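You operate a simulated robot arm through the tools that you are given. There is no shell and no other tool. Be economical: measure what you need, move in short steps, check, and stop when the job is done.

You run a simulated robot arm. Do the job below in one go: nothing can be reset, and whatever is moved stays where it is left.

## Task
Set the length stop to 250 mm.

It is judged by the outcome, as a careful person would: the job done as asked, and still so three seconds after it is handed in. It fails if anything else is knocked over, pushed out of place, dropped, spilled or broken.

## Robot
A 7-joint arm with a two-finger parallel gripper, fixed in place. Base frame: the origin is at the foot of the arm, x ahead of it, y to its left, z up. Lengths are in cm, angles in degrees, forces in N, time in s.
With the tool pointing down near the work surface it reaches from about 24 to 60 cm from the base axis. Its first joint turns from -66.0 to 66.0 degrees. Payload 2.5 kg.
The TCP is the grasp point between the finger pads, 2.3 cm short of the fingertips. In the tool frame z runs along the fingers and y along their closing line. Largest opening 9.4 cm; finger width 3.8, thickness 1; the body of the gripper, 5.4 by 9.6 cm, starts 3.9 cm behind the TCP.
Orientation is that of the tool frame in the base frame, as [roll, pitch, yaw] about the fixed x, y, z axes, in that order (R = Rz(yaw) Ry(pitch) Rx(roll)). With the fingers straight down and closing along the base's y, the tool's x points along the base's -x, its y along +y and its z along -z.

## Interface
- The arm moves only by the tool jog_arm. Its arguments are lists of equal length, an entry for each row: "dp": the shift along the base's x, y, z in units of 200 mm (1.0 is 200 mm), a list of three; "dr": the turn, a rotation vector about the base's x, y, z in units of 45 degrees (1.0 is 45 degrees), a list of three; "hand": the gripper command, from -1 (fully open) to 1 (shut), values between in proportion. In form: {"dp": [[x, y, z], ...], "dr": [[wx, wy, wz], ...], "hand": [hand, ...]}. A call has 1 to 12 rows; each row is the pose to reach, as a shift and turn from the pose commanded when the call began. A call with a number of a shift or a turn outside -1 to 1 is refused whole. Each row takes 0.2 s and may step no farther than 5 cm and 8.6 degrees from the row before; otherwise, or with a gripper value out of range, the whole call is refused. A pose out of reach is approached as far as the arm can. The call stops where the force on the tool passes 40 N (or 10 N more than at its start, if that is more) or the arm is blocked; 0.2 s more then pass. Each finger travels about 10.8 cm/s and halts on what it meets, pressing with about 21 N; the grip force reading is that of the motor and also rises with nothing between the fingers. The clock runs only during rows and for 0.2 s after the last one: add rows that repeat a pose to give the fingers time. It gives the time, the measured TCP pose, the force on the tool (base axes), the opening and the grip force at its end, in the units of the frame above (readings bear some noise), and new pictures: "show" is both (left out), scene, wrist or none.
- Cameras (640 x 400 px; columns grow to the right, rows downward): "scene" is fixed at [13.38, -41.06, 55]; the picture's right is [0.74, -0.68, 0.00], its down [-0.27, -0.29, -0.92] and it looks along [0.62, 0.68, -0.39] (base axes); focal length 365 px, centre (320, 200). "wrist" rides on the gripper at [-3.9, 0, -4.4] in the tool frame; the picture's right is [0.00, -1.00, 0.00], its down [0.97, 0.00, -0.24] and it looks along [0.24, 0.00, 0.97] (tool axes); focal length 218 px, centre (320, 200).
- probe_pixels(camera, pixels): for up to 12 pixels [column, row] of the newest picture of that camera ("zoom" is the newest enlarged one), the place [x, y, z] in the base frame of the surface seen there, good to about 0.2 cm, but the place of the scene camera against the robot may be out by one fixed shift of up to 1.8 cm in any direction. It takes no simulated time.
- inspect(camera, box): a new picture of the part [left, top, right, bottom] of that camera's present view, enlarged. It takes no simulated time.
- sign_off(): hands the job in; it is judged then, once.

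Keep the steps short. Do not move on a guess: measure, check each grasp and each placing, and mend mistakes. In all there are 60 turns and 120 pictures (those below and enlarged ones count). Leave the gripper open and the arm clear of the work at the hand-in unless told otherwise, and finish with a single line.

The tools are called after "Request:" as name(argument=value, ...) on one line, values as JSON. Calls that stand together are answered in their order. jog_arm: Moves the arm, as the interface text tells. Its arguments: {"type":"object","properties":{"dp":{"type":"array"},"dr":{"type":"array"},"hand":{"type":"array"},"show":{"type":"string","enum":["both","scene","wrist","none"]}},"required":["dp","dr","hand"]} The other tools are called the same way: probe_pixels (camera, pixels) gives the place of the surface under pixels of a picture; inspect (camera, box) takes an enlarged picture of a part of a camera's view; sign_off () hands the job in.

At the start:

```text
clock: 0.0
eef_pos: [41.34, 13.4, 37.68]
tcp_rot: [-180.0, 0.0, 180.0]
ft_force: [0.2, -0.9, -0.4]
gripper_width: 9.4
finger_force: 0.1
```

scene: 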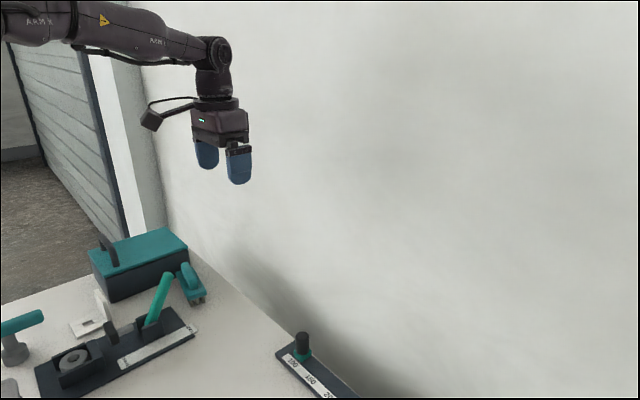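
wrist: 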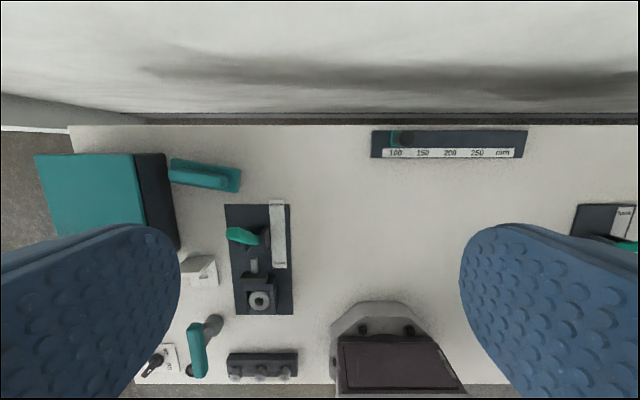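

The scale 100–250 mm sits near wrist pixels (372–527, 130–158). I'll enlarge both views of it.

Request:
inspect(camera="wrist", box=[360, 115, 540, 170])

Request:
inspect(camera="scene", box=[250, 310, 394, 400])

Request:
probe_pixels(camera="wrist", pixels=[[404, 139], [396, 153], [423, 153], [450, 153], [477, 153], [376, 134], [523, 134], [376, 155], [521, 155], [450, 138], [450, 170], [450, 122]])

Request:
probe_pixels(camera="scene", pixels=[[302, 335], [302, 350], [292, 358], [310, 378], [303, 357], [325, 375], [338, 390]])

```text
3.56 times, centred on (450, 142) of wrist
```

zoom: 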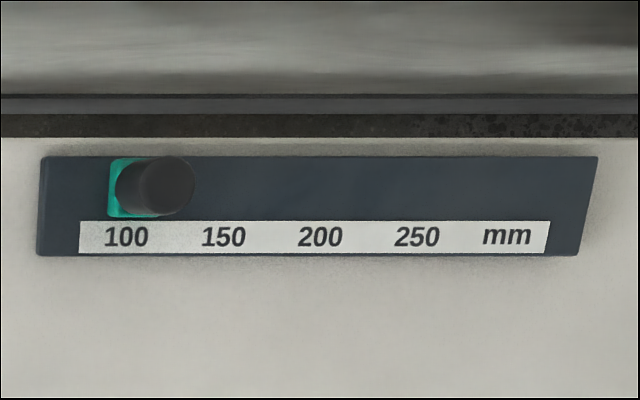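

```text
4.44 times, centred on (322, 355) of scene
```

zoom: 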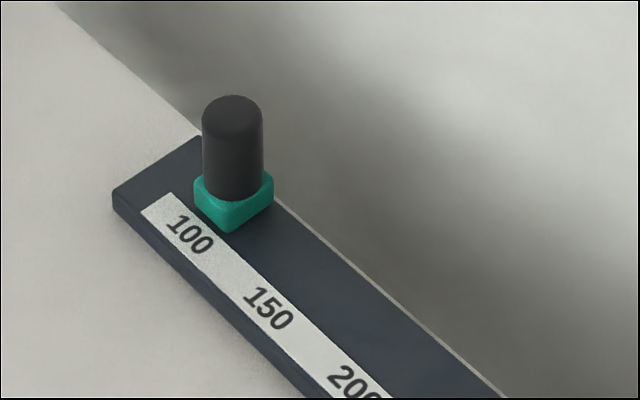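

```text
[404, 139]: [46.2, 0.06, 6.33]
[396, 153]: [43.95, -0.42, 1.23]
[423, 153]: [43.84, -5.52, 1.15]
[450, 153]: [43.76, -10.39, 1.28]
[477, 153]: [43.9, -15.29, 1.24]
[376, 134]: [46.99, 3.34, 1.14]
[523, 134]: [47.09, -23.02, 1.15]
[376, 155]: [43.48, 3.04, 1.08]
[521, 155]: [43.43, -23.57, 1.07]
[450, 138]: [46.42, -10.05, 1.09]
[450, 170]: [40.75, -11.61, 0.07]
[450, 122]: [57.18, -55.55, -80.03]
```

```text
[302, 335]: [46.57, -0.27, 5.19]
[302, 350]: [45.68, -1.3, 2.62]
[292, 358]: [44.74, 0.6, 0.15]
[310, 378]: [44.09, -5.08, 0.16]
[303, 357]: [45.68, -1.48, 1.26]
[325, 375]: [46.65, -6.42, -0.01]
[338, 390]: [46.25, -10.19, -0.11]
```

The stop (green base, black knob) stands at 100, near y≈−0.5, x≈46; the 250 mark is near y≈−15.3. The wall behind might limit clearance, so I'll measure it and the knob edges.

Request:
probe_pixels(camera="scene", pixels=[[320, 300], [400, 300], [500, 300], [420, 380], [340, 340], [302, 333], [297, 345], [308, 345], [293, 352], [300, 361], [311, 350]])

Request:
probe_pixels(camera="wrist", pixels=[[450, 127], [450, 118], [450, 110], [450, 60], [410, 139], [412, 139], [400, 139], [395, 139], [392, 138], [391, 146]])

Request:
inspect(camera="scene", box=[0, 210, 304, 400])

```text
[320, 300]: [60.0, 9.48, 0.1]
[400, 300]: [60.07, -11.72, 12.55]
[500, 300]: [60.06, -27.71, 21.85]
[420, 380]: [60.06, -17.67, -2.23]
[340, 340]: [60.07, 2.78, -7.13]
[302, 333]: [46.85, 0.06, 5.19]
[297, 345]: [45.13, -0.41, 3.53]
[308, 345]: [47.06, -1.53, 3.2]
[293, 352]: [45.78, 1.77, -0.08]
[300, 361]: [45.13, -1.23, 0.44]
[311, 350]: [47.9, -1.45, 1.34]
```

```text
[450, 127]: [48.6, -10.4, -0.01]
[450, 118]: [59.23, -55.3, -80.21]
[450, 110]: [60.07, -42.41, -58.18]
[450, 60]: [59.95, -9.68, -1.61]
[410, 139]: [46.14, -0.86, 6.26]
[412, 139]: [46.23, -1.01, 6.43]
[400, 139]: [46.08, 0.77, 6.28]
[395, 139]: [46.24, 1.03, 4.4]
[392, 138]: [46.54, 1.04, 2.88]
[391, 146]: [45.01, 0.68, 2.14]
```

```text
2.11 times, centred on (152, 305) of scene
```

zoom: 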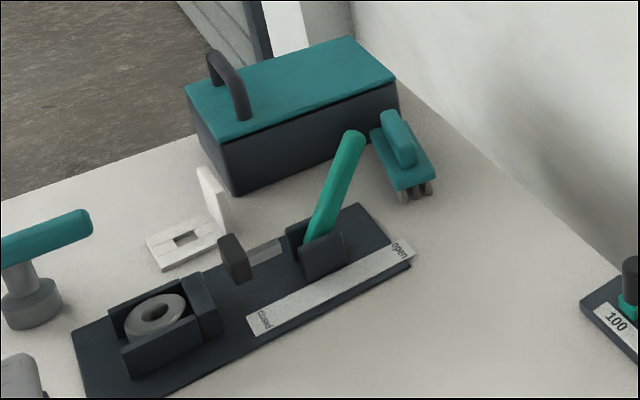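

The wall is at x≈60, leaving room. The knob is centred near (46.2, 0.05) with its top at z≈6.3. The probes put the table at z≈0, not 5.5, so I'll come down in stages. First move is above the knob at z≈22.7.

Request:
jog_arm(dp=[[0.049, -0.134, -0.15], [0.098, -0.268, -0.3], [0.147, -0.402, -0.45], [0.196, -0.536, -0.6], [0.243, -0.6675, -0.75], [0.243, -0.6675, -0.75]], dr=[[0, 0, 0], [0, 0, 0], [0, 0, 0], [0, 0, 0], [0, 0, 0], [0, 0, 0]], hand=[-1, -1, -1, -1, -1, -1])

```text
clock: 1.4
eef_pos: [46.23, -0.09, 22.56]
tcp_rot: [180.0, 0.0, -179.9]
ft_force: [-0.3, -0.3, 0.4]
gripper_width: 9.41
finger_force: 0.1
```

scene: 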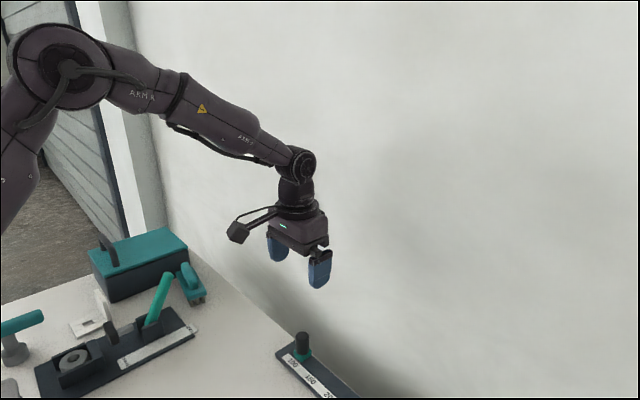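
wrist: 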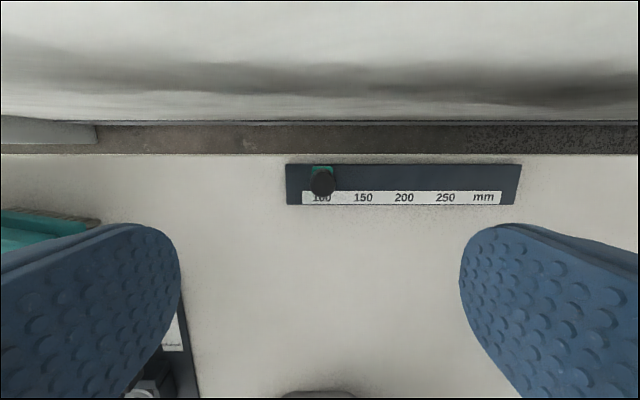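

The label spacing between the two heights also fits a table near z≈0. I'll measure the knob and scale more closely.

Request:
inspect(camera="wrist", box=[276, 150, 532, 215])

Request:
probe_pixels(camera="wrist", pixels=[[321, 184], [311, 184], [331, 184], [321, 174], [321, 194], [321, 198], [363, 198], [404, 198], [445, 198], [313, 169], [332, 169], [300, 230]])

```text
2.50 times, centred on (404, 182) of wrist
```

zoom: 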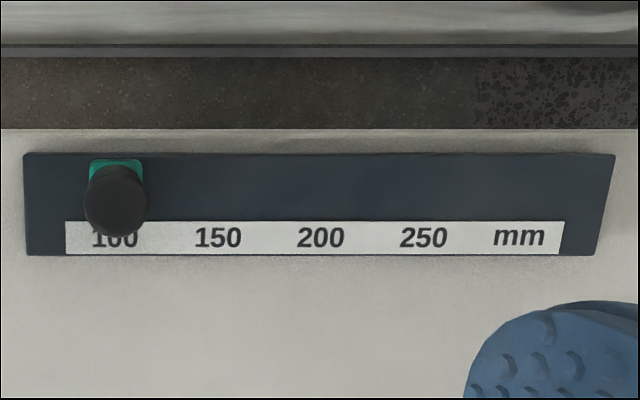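

```text
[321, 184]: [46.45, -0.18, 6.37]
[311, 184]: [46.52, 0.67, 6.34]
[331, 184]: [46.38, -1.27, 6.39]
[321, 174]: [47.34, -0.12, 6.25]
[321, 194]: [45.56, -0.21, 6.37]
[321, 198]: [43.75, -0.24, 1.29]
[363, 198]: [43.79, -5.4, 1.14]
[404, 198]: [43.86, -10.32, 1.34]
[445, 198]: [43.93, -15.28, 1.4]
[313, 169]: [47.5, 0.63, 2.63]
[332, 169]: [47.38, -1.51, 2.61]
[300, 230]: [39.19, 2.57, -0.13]
```

The base centre is at y≈−0.3, lined up with the 100 label; labels are 5.0 cm apart, so the travel is 15.0 cm toward −y. Going down to z≈9.5, above the knob top (6.4 cm).

Request:
jog_arm(dp=[[0.005, -0.005, -0.2], [0.008, -0.01, -0.4], [0.008, -0.01, -0.6], [0.008, -0.01, -0.66], [0.008, -0.01, -0.66]], dr=[[0, 0, 0], [0, 0, 0], [0, 0, 0], [0, 0, 0], [0, 0, 0]], hand=[-1, -1, -1, -1, -1])

```text
clock: 2.6
eef_pos: [46.34, -0.37, 9.6]
tcp_rot: [-180.0, 0.0, 180.0]
ft_force: [0.0, -0.4, 0.4]
gripper_width: 9.41
finger_force: 0.1
```

scene: 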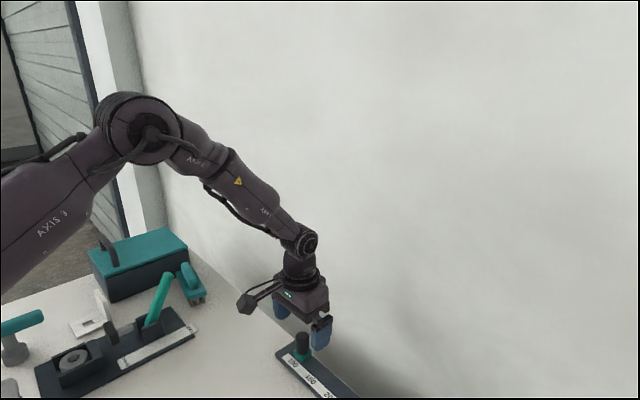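
wrist: 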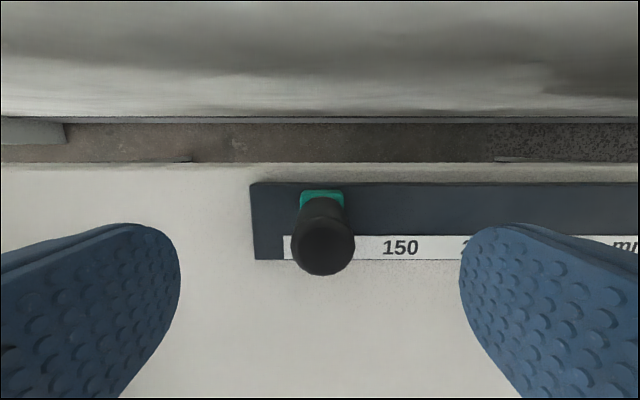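

The knob top is centred at column 322 between the fingers. Going down to z≈5.2.

Request:
jog_arm(dp=[[0, 0, -0.1], [0, 0, -0.17], [0, 0, -0.22], [0, 0, -0.22]], dr=[[0, 0, 0], [0, 0, 0], [0, 0, 0], [0, 0, 0]], hand=[-1, -1, -1, -1])

```text
clock: 3.6
eef_pos: [46.17, -0.27, 5.18]
tcp_rot: [-179.9, 0.0, -180.0]
ft_force: [0.0, 0.9, -0.2]
gripper_width: 9.4
finger_force: 0.0
```

scene: 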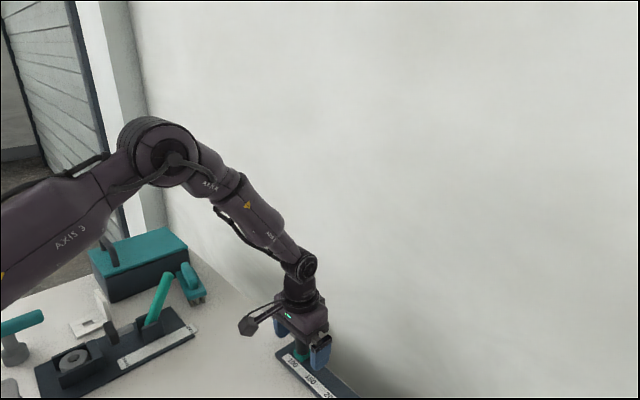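
wrist: 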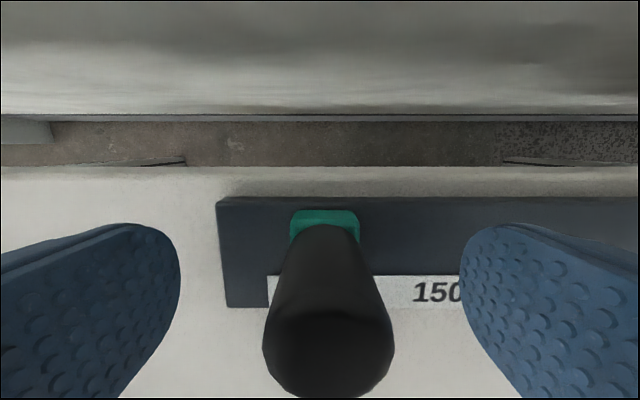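

The knob stands between the pads. Closing on it.

Request:
jog_arm(dp=[[0, 0, 0], [0, 0, 0], [0, 0, 0], [0, 0, 0]], dr=[[0, 0, 0], [0, 0, 0], [0, 0, 0], [0, 0, 0]], hand=[1, 1, 1, 1], show="wrist")

```text
clock: 4.6
eef_pos: [46.31, -0.38, 4.99]
tcp_rot: [-179.8, 0.0, 179.9]
ft_force: [1.5, -8.6, -3.2]
gripper_width: 2.5
finger_force: 45.6
```

wrist: 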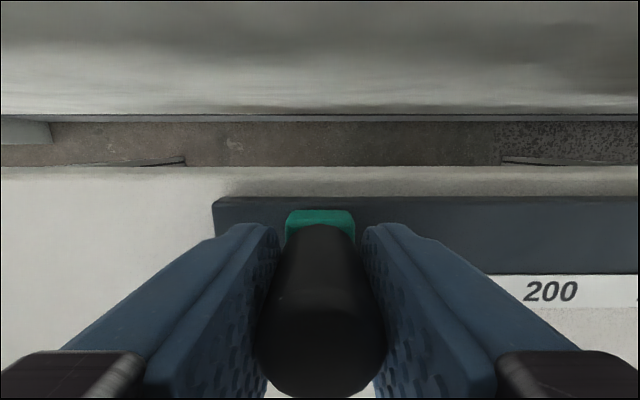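

The grip reads 2.5 cm wide and firm. Trying a short 1 cm pull toward −y to see whether the stop slides.

Request:
jog_arm(dp=[[0, -0.025, 0], [0, -0.05, 0], [0, -0.05, 0]], dr=[[0, 0, 0], [0, 0, 0], [0, 0, 0]], hand=[1, 1, 1], show="wrist")

```text
clock: 5.4
eef_pos: [46.22, -1.02, 5.15]
tcp_rot: [179.9, -0.2, -179.9]
ft_force: [-14.0, 1.9, 18.7]
gripper_width: 2.49
finger_force: 44.5
```

wrist: 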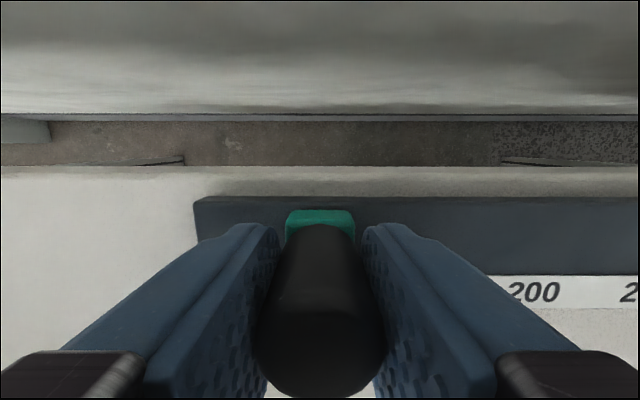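

The stop slid about 0.7 cm along the rail: the gap from rail end to green base grew from 72 to 92 px. Continuing in small steps while watching force.

Request:
jog_arm(dp=[[0, -0.03, 0], [0, -0.06, 0], [0, -0.09, 0], [0, -0.12, 0], [0, -0.15, 0], [0, -0.15, 0]], dr=[[0, 0, 0], [0, 0, 0], [0, 0, 0], [0, 0, 0], [0, 0, 0], [0, 0, 0]], hand=[1, 1, 1, 1, 1, 1])

```text
clock: 6.8
eef_pos: [46.25, -4.05, 5.07]
tcp_rot: [180.0, -0.2, 180.0]
ft_force: [-24.2, 0.2, 20.2]
gripper_width: 2.52
finger_force: 45.0
```

scene: 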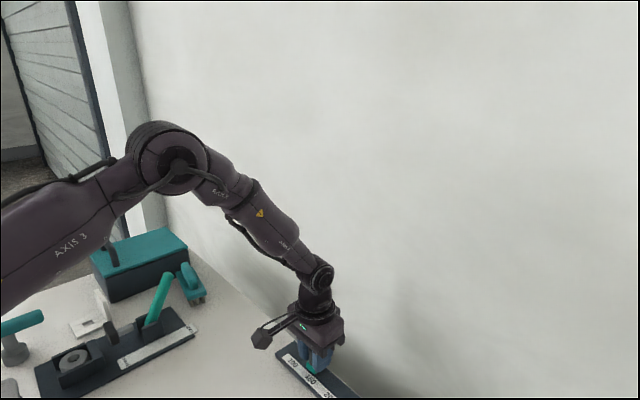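
wrist: 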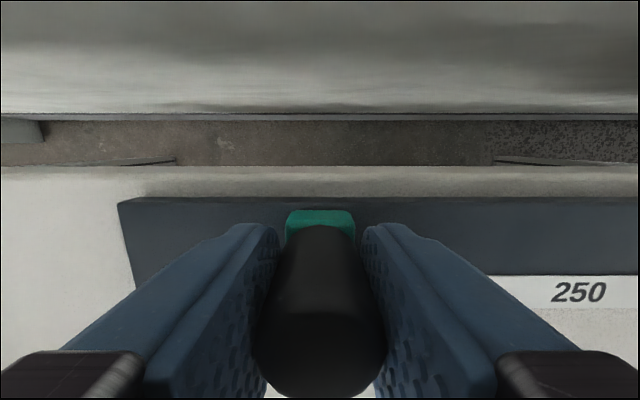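

It slides well, and the rail looks unmoved. Side force has built up (−24 x, +20 z), so I'll ease the pose slightly toward −x and +z to see if it drops.

Request:
jog_arm(dp=[[-0.005, 0, 0.003], [-0.005, 0, 0.003]], dr=[[0, 0, 0], [0, 0, 0]], hand=[1, 1], show="none")

```text
clock: 7.4
eef_pos: [46.43, -4.06, 4.99]
tcp_rot: [-179.9, 0.0, -179.9]
ft_force: [1.6, 0.4, -9.2]
gripper_width: 2.52
finger_force: 45.1
```

The side force is gone. Sliding 8 cm further, to y≈−12.

Request:
jog_arm(dp=[[0, -0.04, -0.001], [0, -0.08, -0.001], [0, -0.12, -0.001], [0, -0.16, -0.001], [0, -0.2, -0.001], [0, -0.24, -0.001], [0, -0.28, -0.001], [0, -0.32, -0.001], [0, -0.36, -0.001], [0, -0.4, -0.001], [0, -0.4, -0.001]], dr=[[0, 0, 0], [0, 0, 0], [0, 0, 0], [0, 0, 0], [0, 0, 0], [0, 0, 0], [0, 0, 0], [0, 0, 0], [0, 0, 0], [0, 0, 0], [0, 0, 0]], hand=[1, 1, 1, 1, 1, 1, 1, 1, 1, 1, 1])

```text
clock: 9.8
eef_pos: [46.2, -12.19, 5.1]
tcp_rot: [179.9, 0.1, 180.0]
ft_force: [10.7, 1.0, -16.0]
gripper_width: 2.52
finger_force: 45.0
```

scene: 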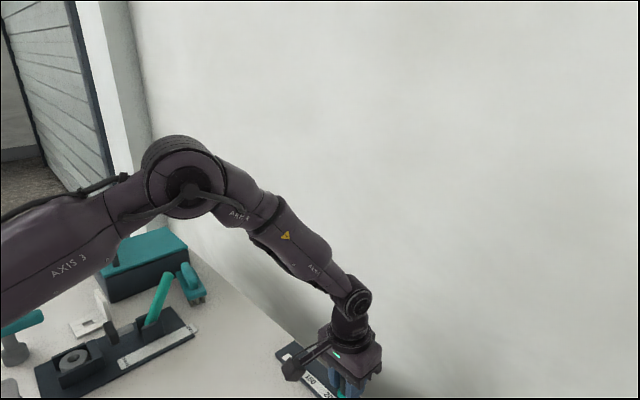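
wrist: 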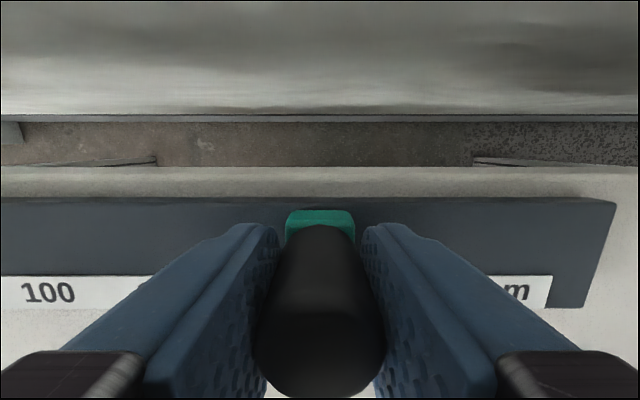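

Now at y≈−12.2. From label columns the 250 mark works out at y≈−15.3. Moving 3.1 cm more, with a slight correction to relieve the side load.

Request:
jog_arm(dp=[[0.002, -0.04, -0.002], [0.002, -0.08, -0.002], [0.002, -0.12, -0.002], [0.002, -0.155, -0.002], [0.002, -0.155, -0.002], [0.002, -0.155, -0.002]], dr=[[0, 0, 0], [0, 0, 0], [0, 0, 0], [0, 0, 0], [0, 0, 0], [0, 0, 0]], hand=[1, 1, 1, 1, 1, 1])

Request:
probe_pixels(camera="wrist", pixels=[[287, 215], [353, 215], [320, 215], [320, 240], [320, 330]])

```text
clock: 11.2
eef_pos: [46.24, -15.32, 5.05]
tcp_rot: [-179.9, 0.1, -179.9]
ft_force: [-0.4, -0.7, 4.4]
gripper_width: 2.49
finger_force: 44.9
```

scene: 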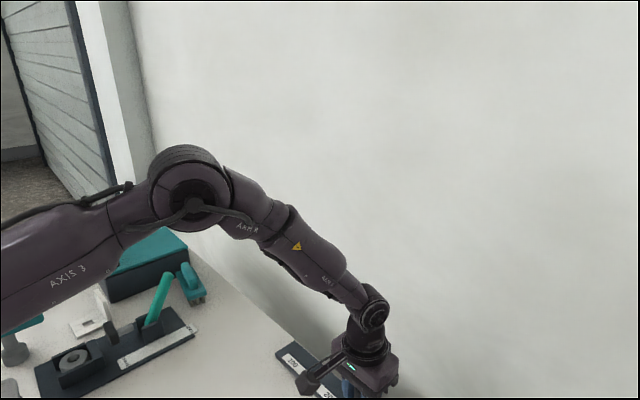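
wrist: 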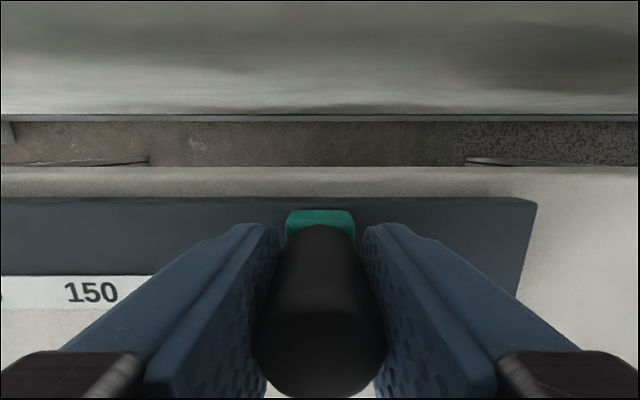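

```text
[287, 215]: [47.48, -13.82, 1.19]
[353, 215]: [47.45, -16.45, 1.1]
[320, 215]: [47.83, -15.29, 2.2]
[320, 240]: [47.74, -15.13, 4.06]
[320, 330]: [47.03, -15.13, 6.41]
```

Now at y≈−15.32 with side force near zero. Opening the fingers, then I'll rise to look.

Request:
jog_arm(dp=[[0, 0, 0], [0, 0, 0], [0, 0, 0], [0, 0, 0.1], [0, 0, 0.3], [0, 0, 0.5], [0, 0, 0.5]], dr=[[0, 0, 0], [0, 0, 0], [0, 0, 0], [0, 0, 0], [0, 0, 0], [0, 0, 0], [0, 0, 0]], hand=[-1, -1, -1, -1, -1, -1, -1])

Request:
inspect(camera="wrist", box=[224, 160, 416, 280])

```text
clock: 12.8
eef_pos: [46.21, -15.12, 15.17]
tcp_rot: [-180.0, 0.1, -180.0]
ft_force: [0.1, 1.2, 0.5]
gripper_width: 9.4
finger_force: 0.1
```

scene: 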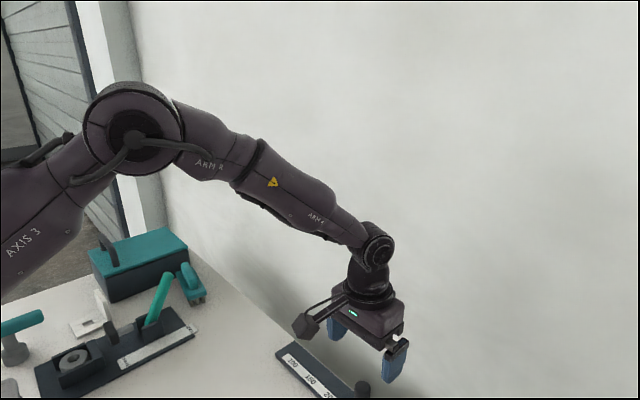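
wrist: 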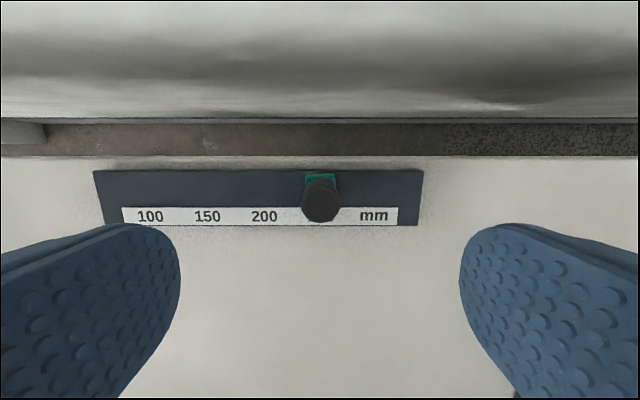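

```text
3.33 times, centred on (320, 220) of wrist
```

zoom: 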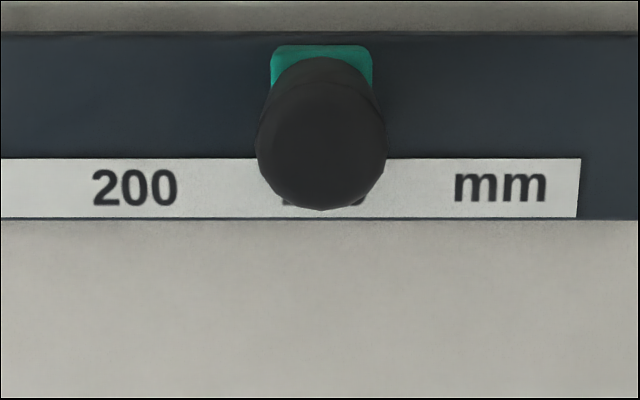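

The stop is at 250 within about 1 mm. I'll back toward −x so the knob no longer hides the label, and check accurately.

Request:
jog_arm(dp=[[-0.2, 0, 0], [-0.4, 0, 0], [-0.55, 0, 0], [-0.55, 0, 0]], dr=[[0, 0, 0], [0, 0, 0], [0, 0, 0], [0, 0, 0]], hand=[-1, -1, -1, -1])

Request:
inspect(camera="wrist", box=[240, 50, 400, 150])

Request:
inspect(camera="scene", box=[270, 320, 398, 400])

```text
clock: 13.8
eef_pos: [35.24, -15.13, 15.27]
tcp_rot: [-179.9, 0.0, 180.0]
ft_force: [0.6, 0.5, -0.1]
gripper_width: 9.41
finger_force: 0.1
```

scene: 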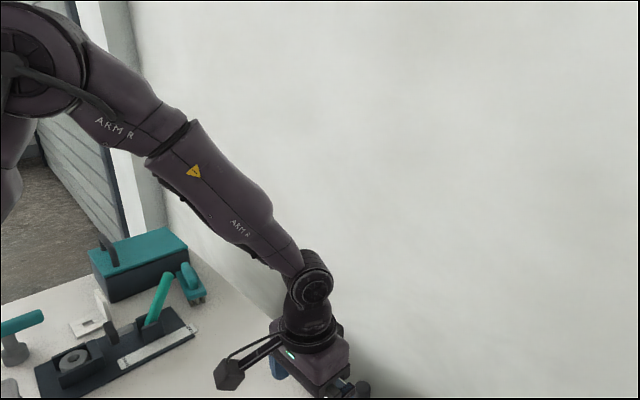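
wrist: 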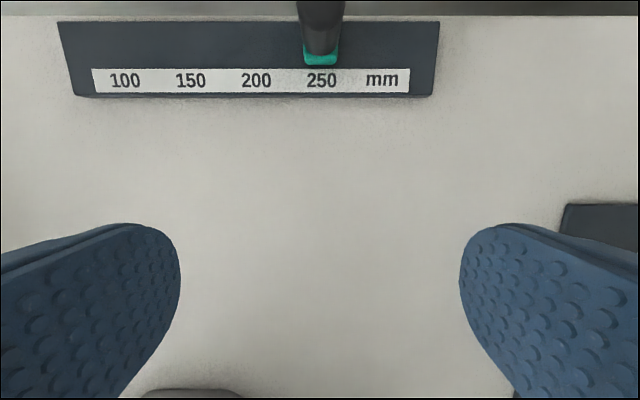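

```text
4.00 times, centred on (320, 100) of wrist
```

zoom: 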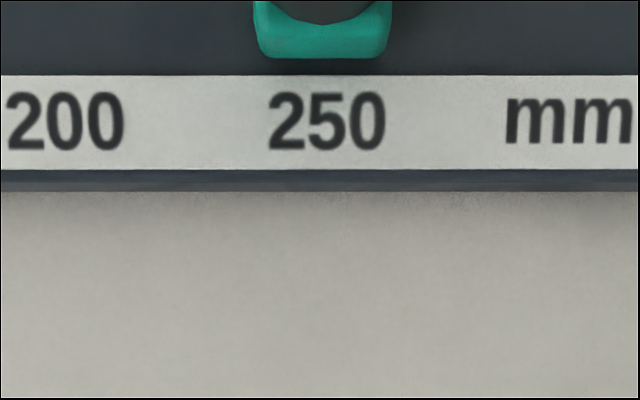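

```text
5.00 times, centred on (334, 360) of scene
```

zoom: 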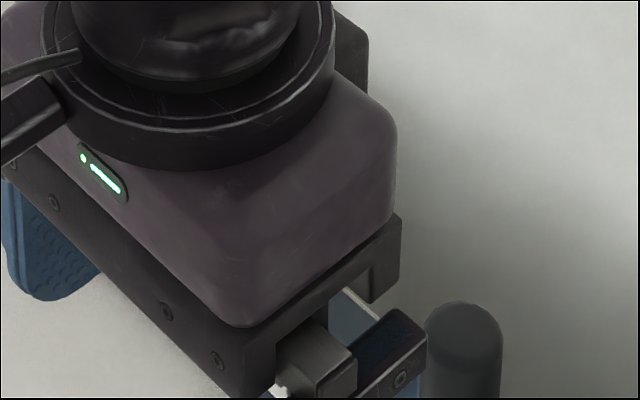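

The green base centre (zoom column 323) sits under the 250 label (column 327, 262 px per 50 mm). The stop is therefore within about 0.7 mm of 250. I'll raise the arm clear and check once more that it stays.

Request:
jog_arm(dp=[[0, 0, 0.2], [0, 0, 0.4], [0, 0, 0.6], [0, 0, 0.6]], dr=[[0, 0, 0], [0, 0, 0], [0, 0, 0], [0, 0, 0]], hand=[-1, -1, -1, -1])

Request:
inspect(camera="wrist", box=[208, 80, 432, 220])

```text
clock: 14.8
eef_pos: [35.25, -15.33, 27.14]
tcp_rot: [-180.0, 0.1, -180.0]
ft_force: [-0.1, -0.5, -0.6]
gripper_width: 9.39
finger_force: 0.0
```

scene: 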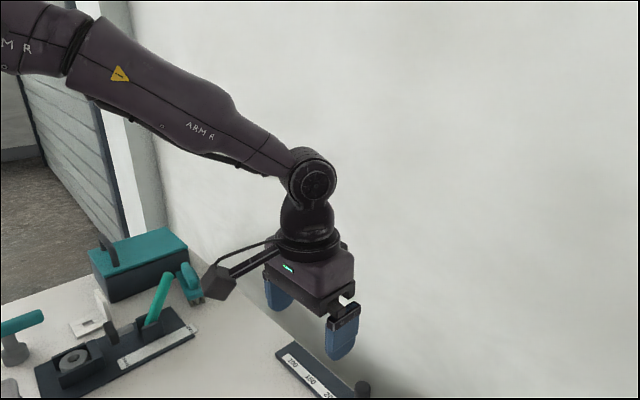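
wrist: 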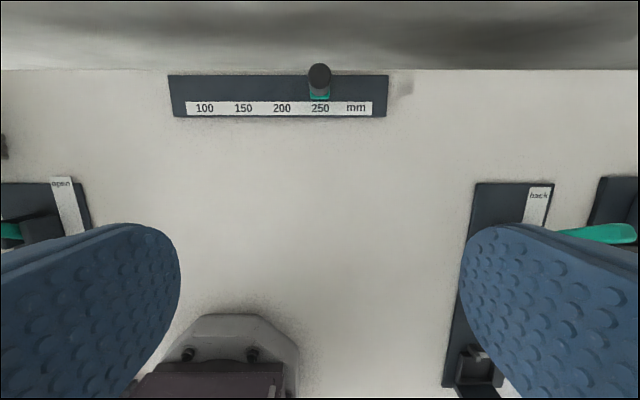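

```text
2.86 times, centred on (320, 150) of wrist
```

zoom: 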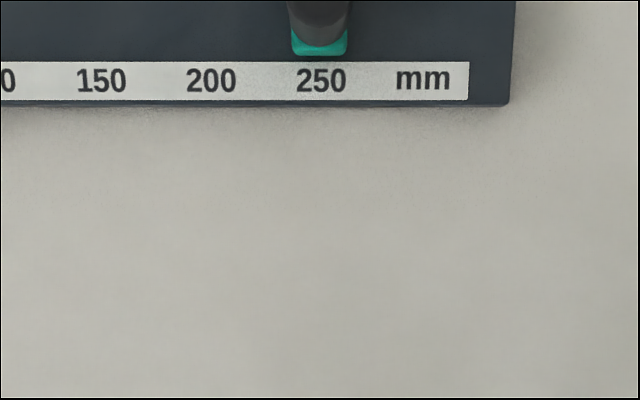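

The stop holds at 250 (base centre 320, label centre 321 in the zoom), the gripper is open, the arm is clear and nothing else has moved. Handing in.

Request:
sign_off()

```text
The job is handed in.
```

The length stop is set to 250 mm, within about 1 mm by the scale; the gripper is open and the arm is clear of the work.
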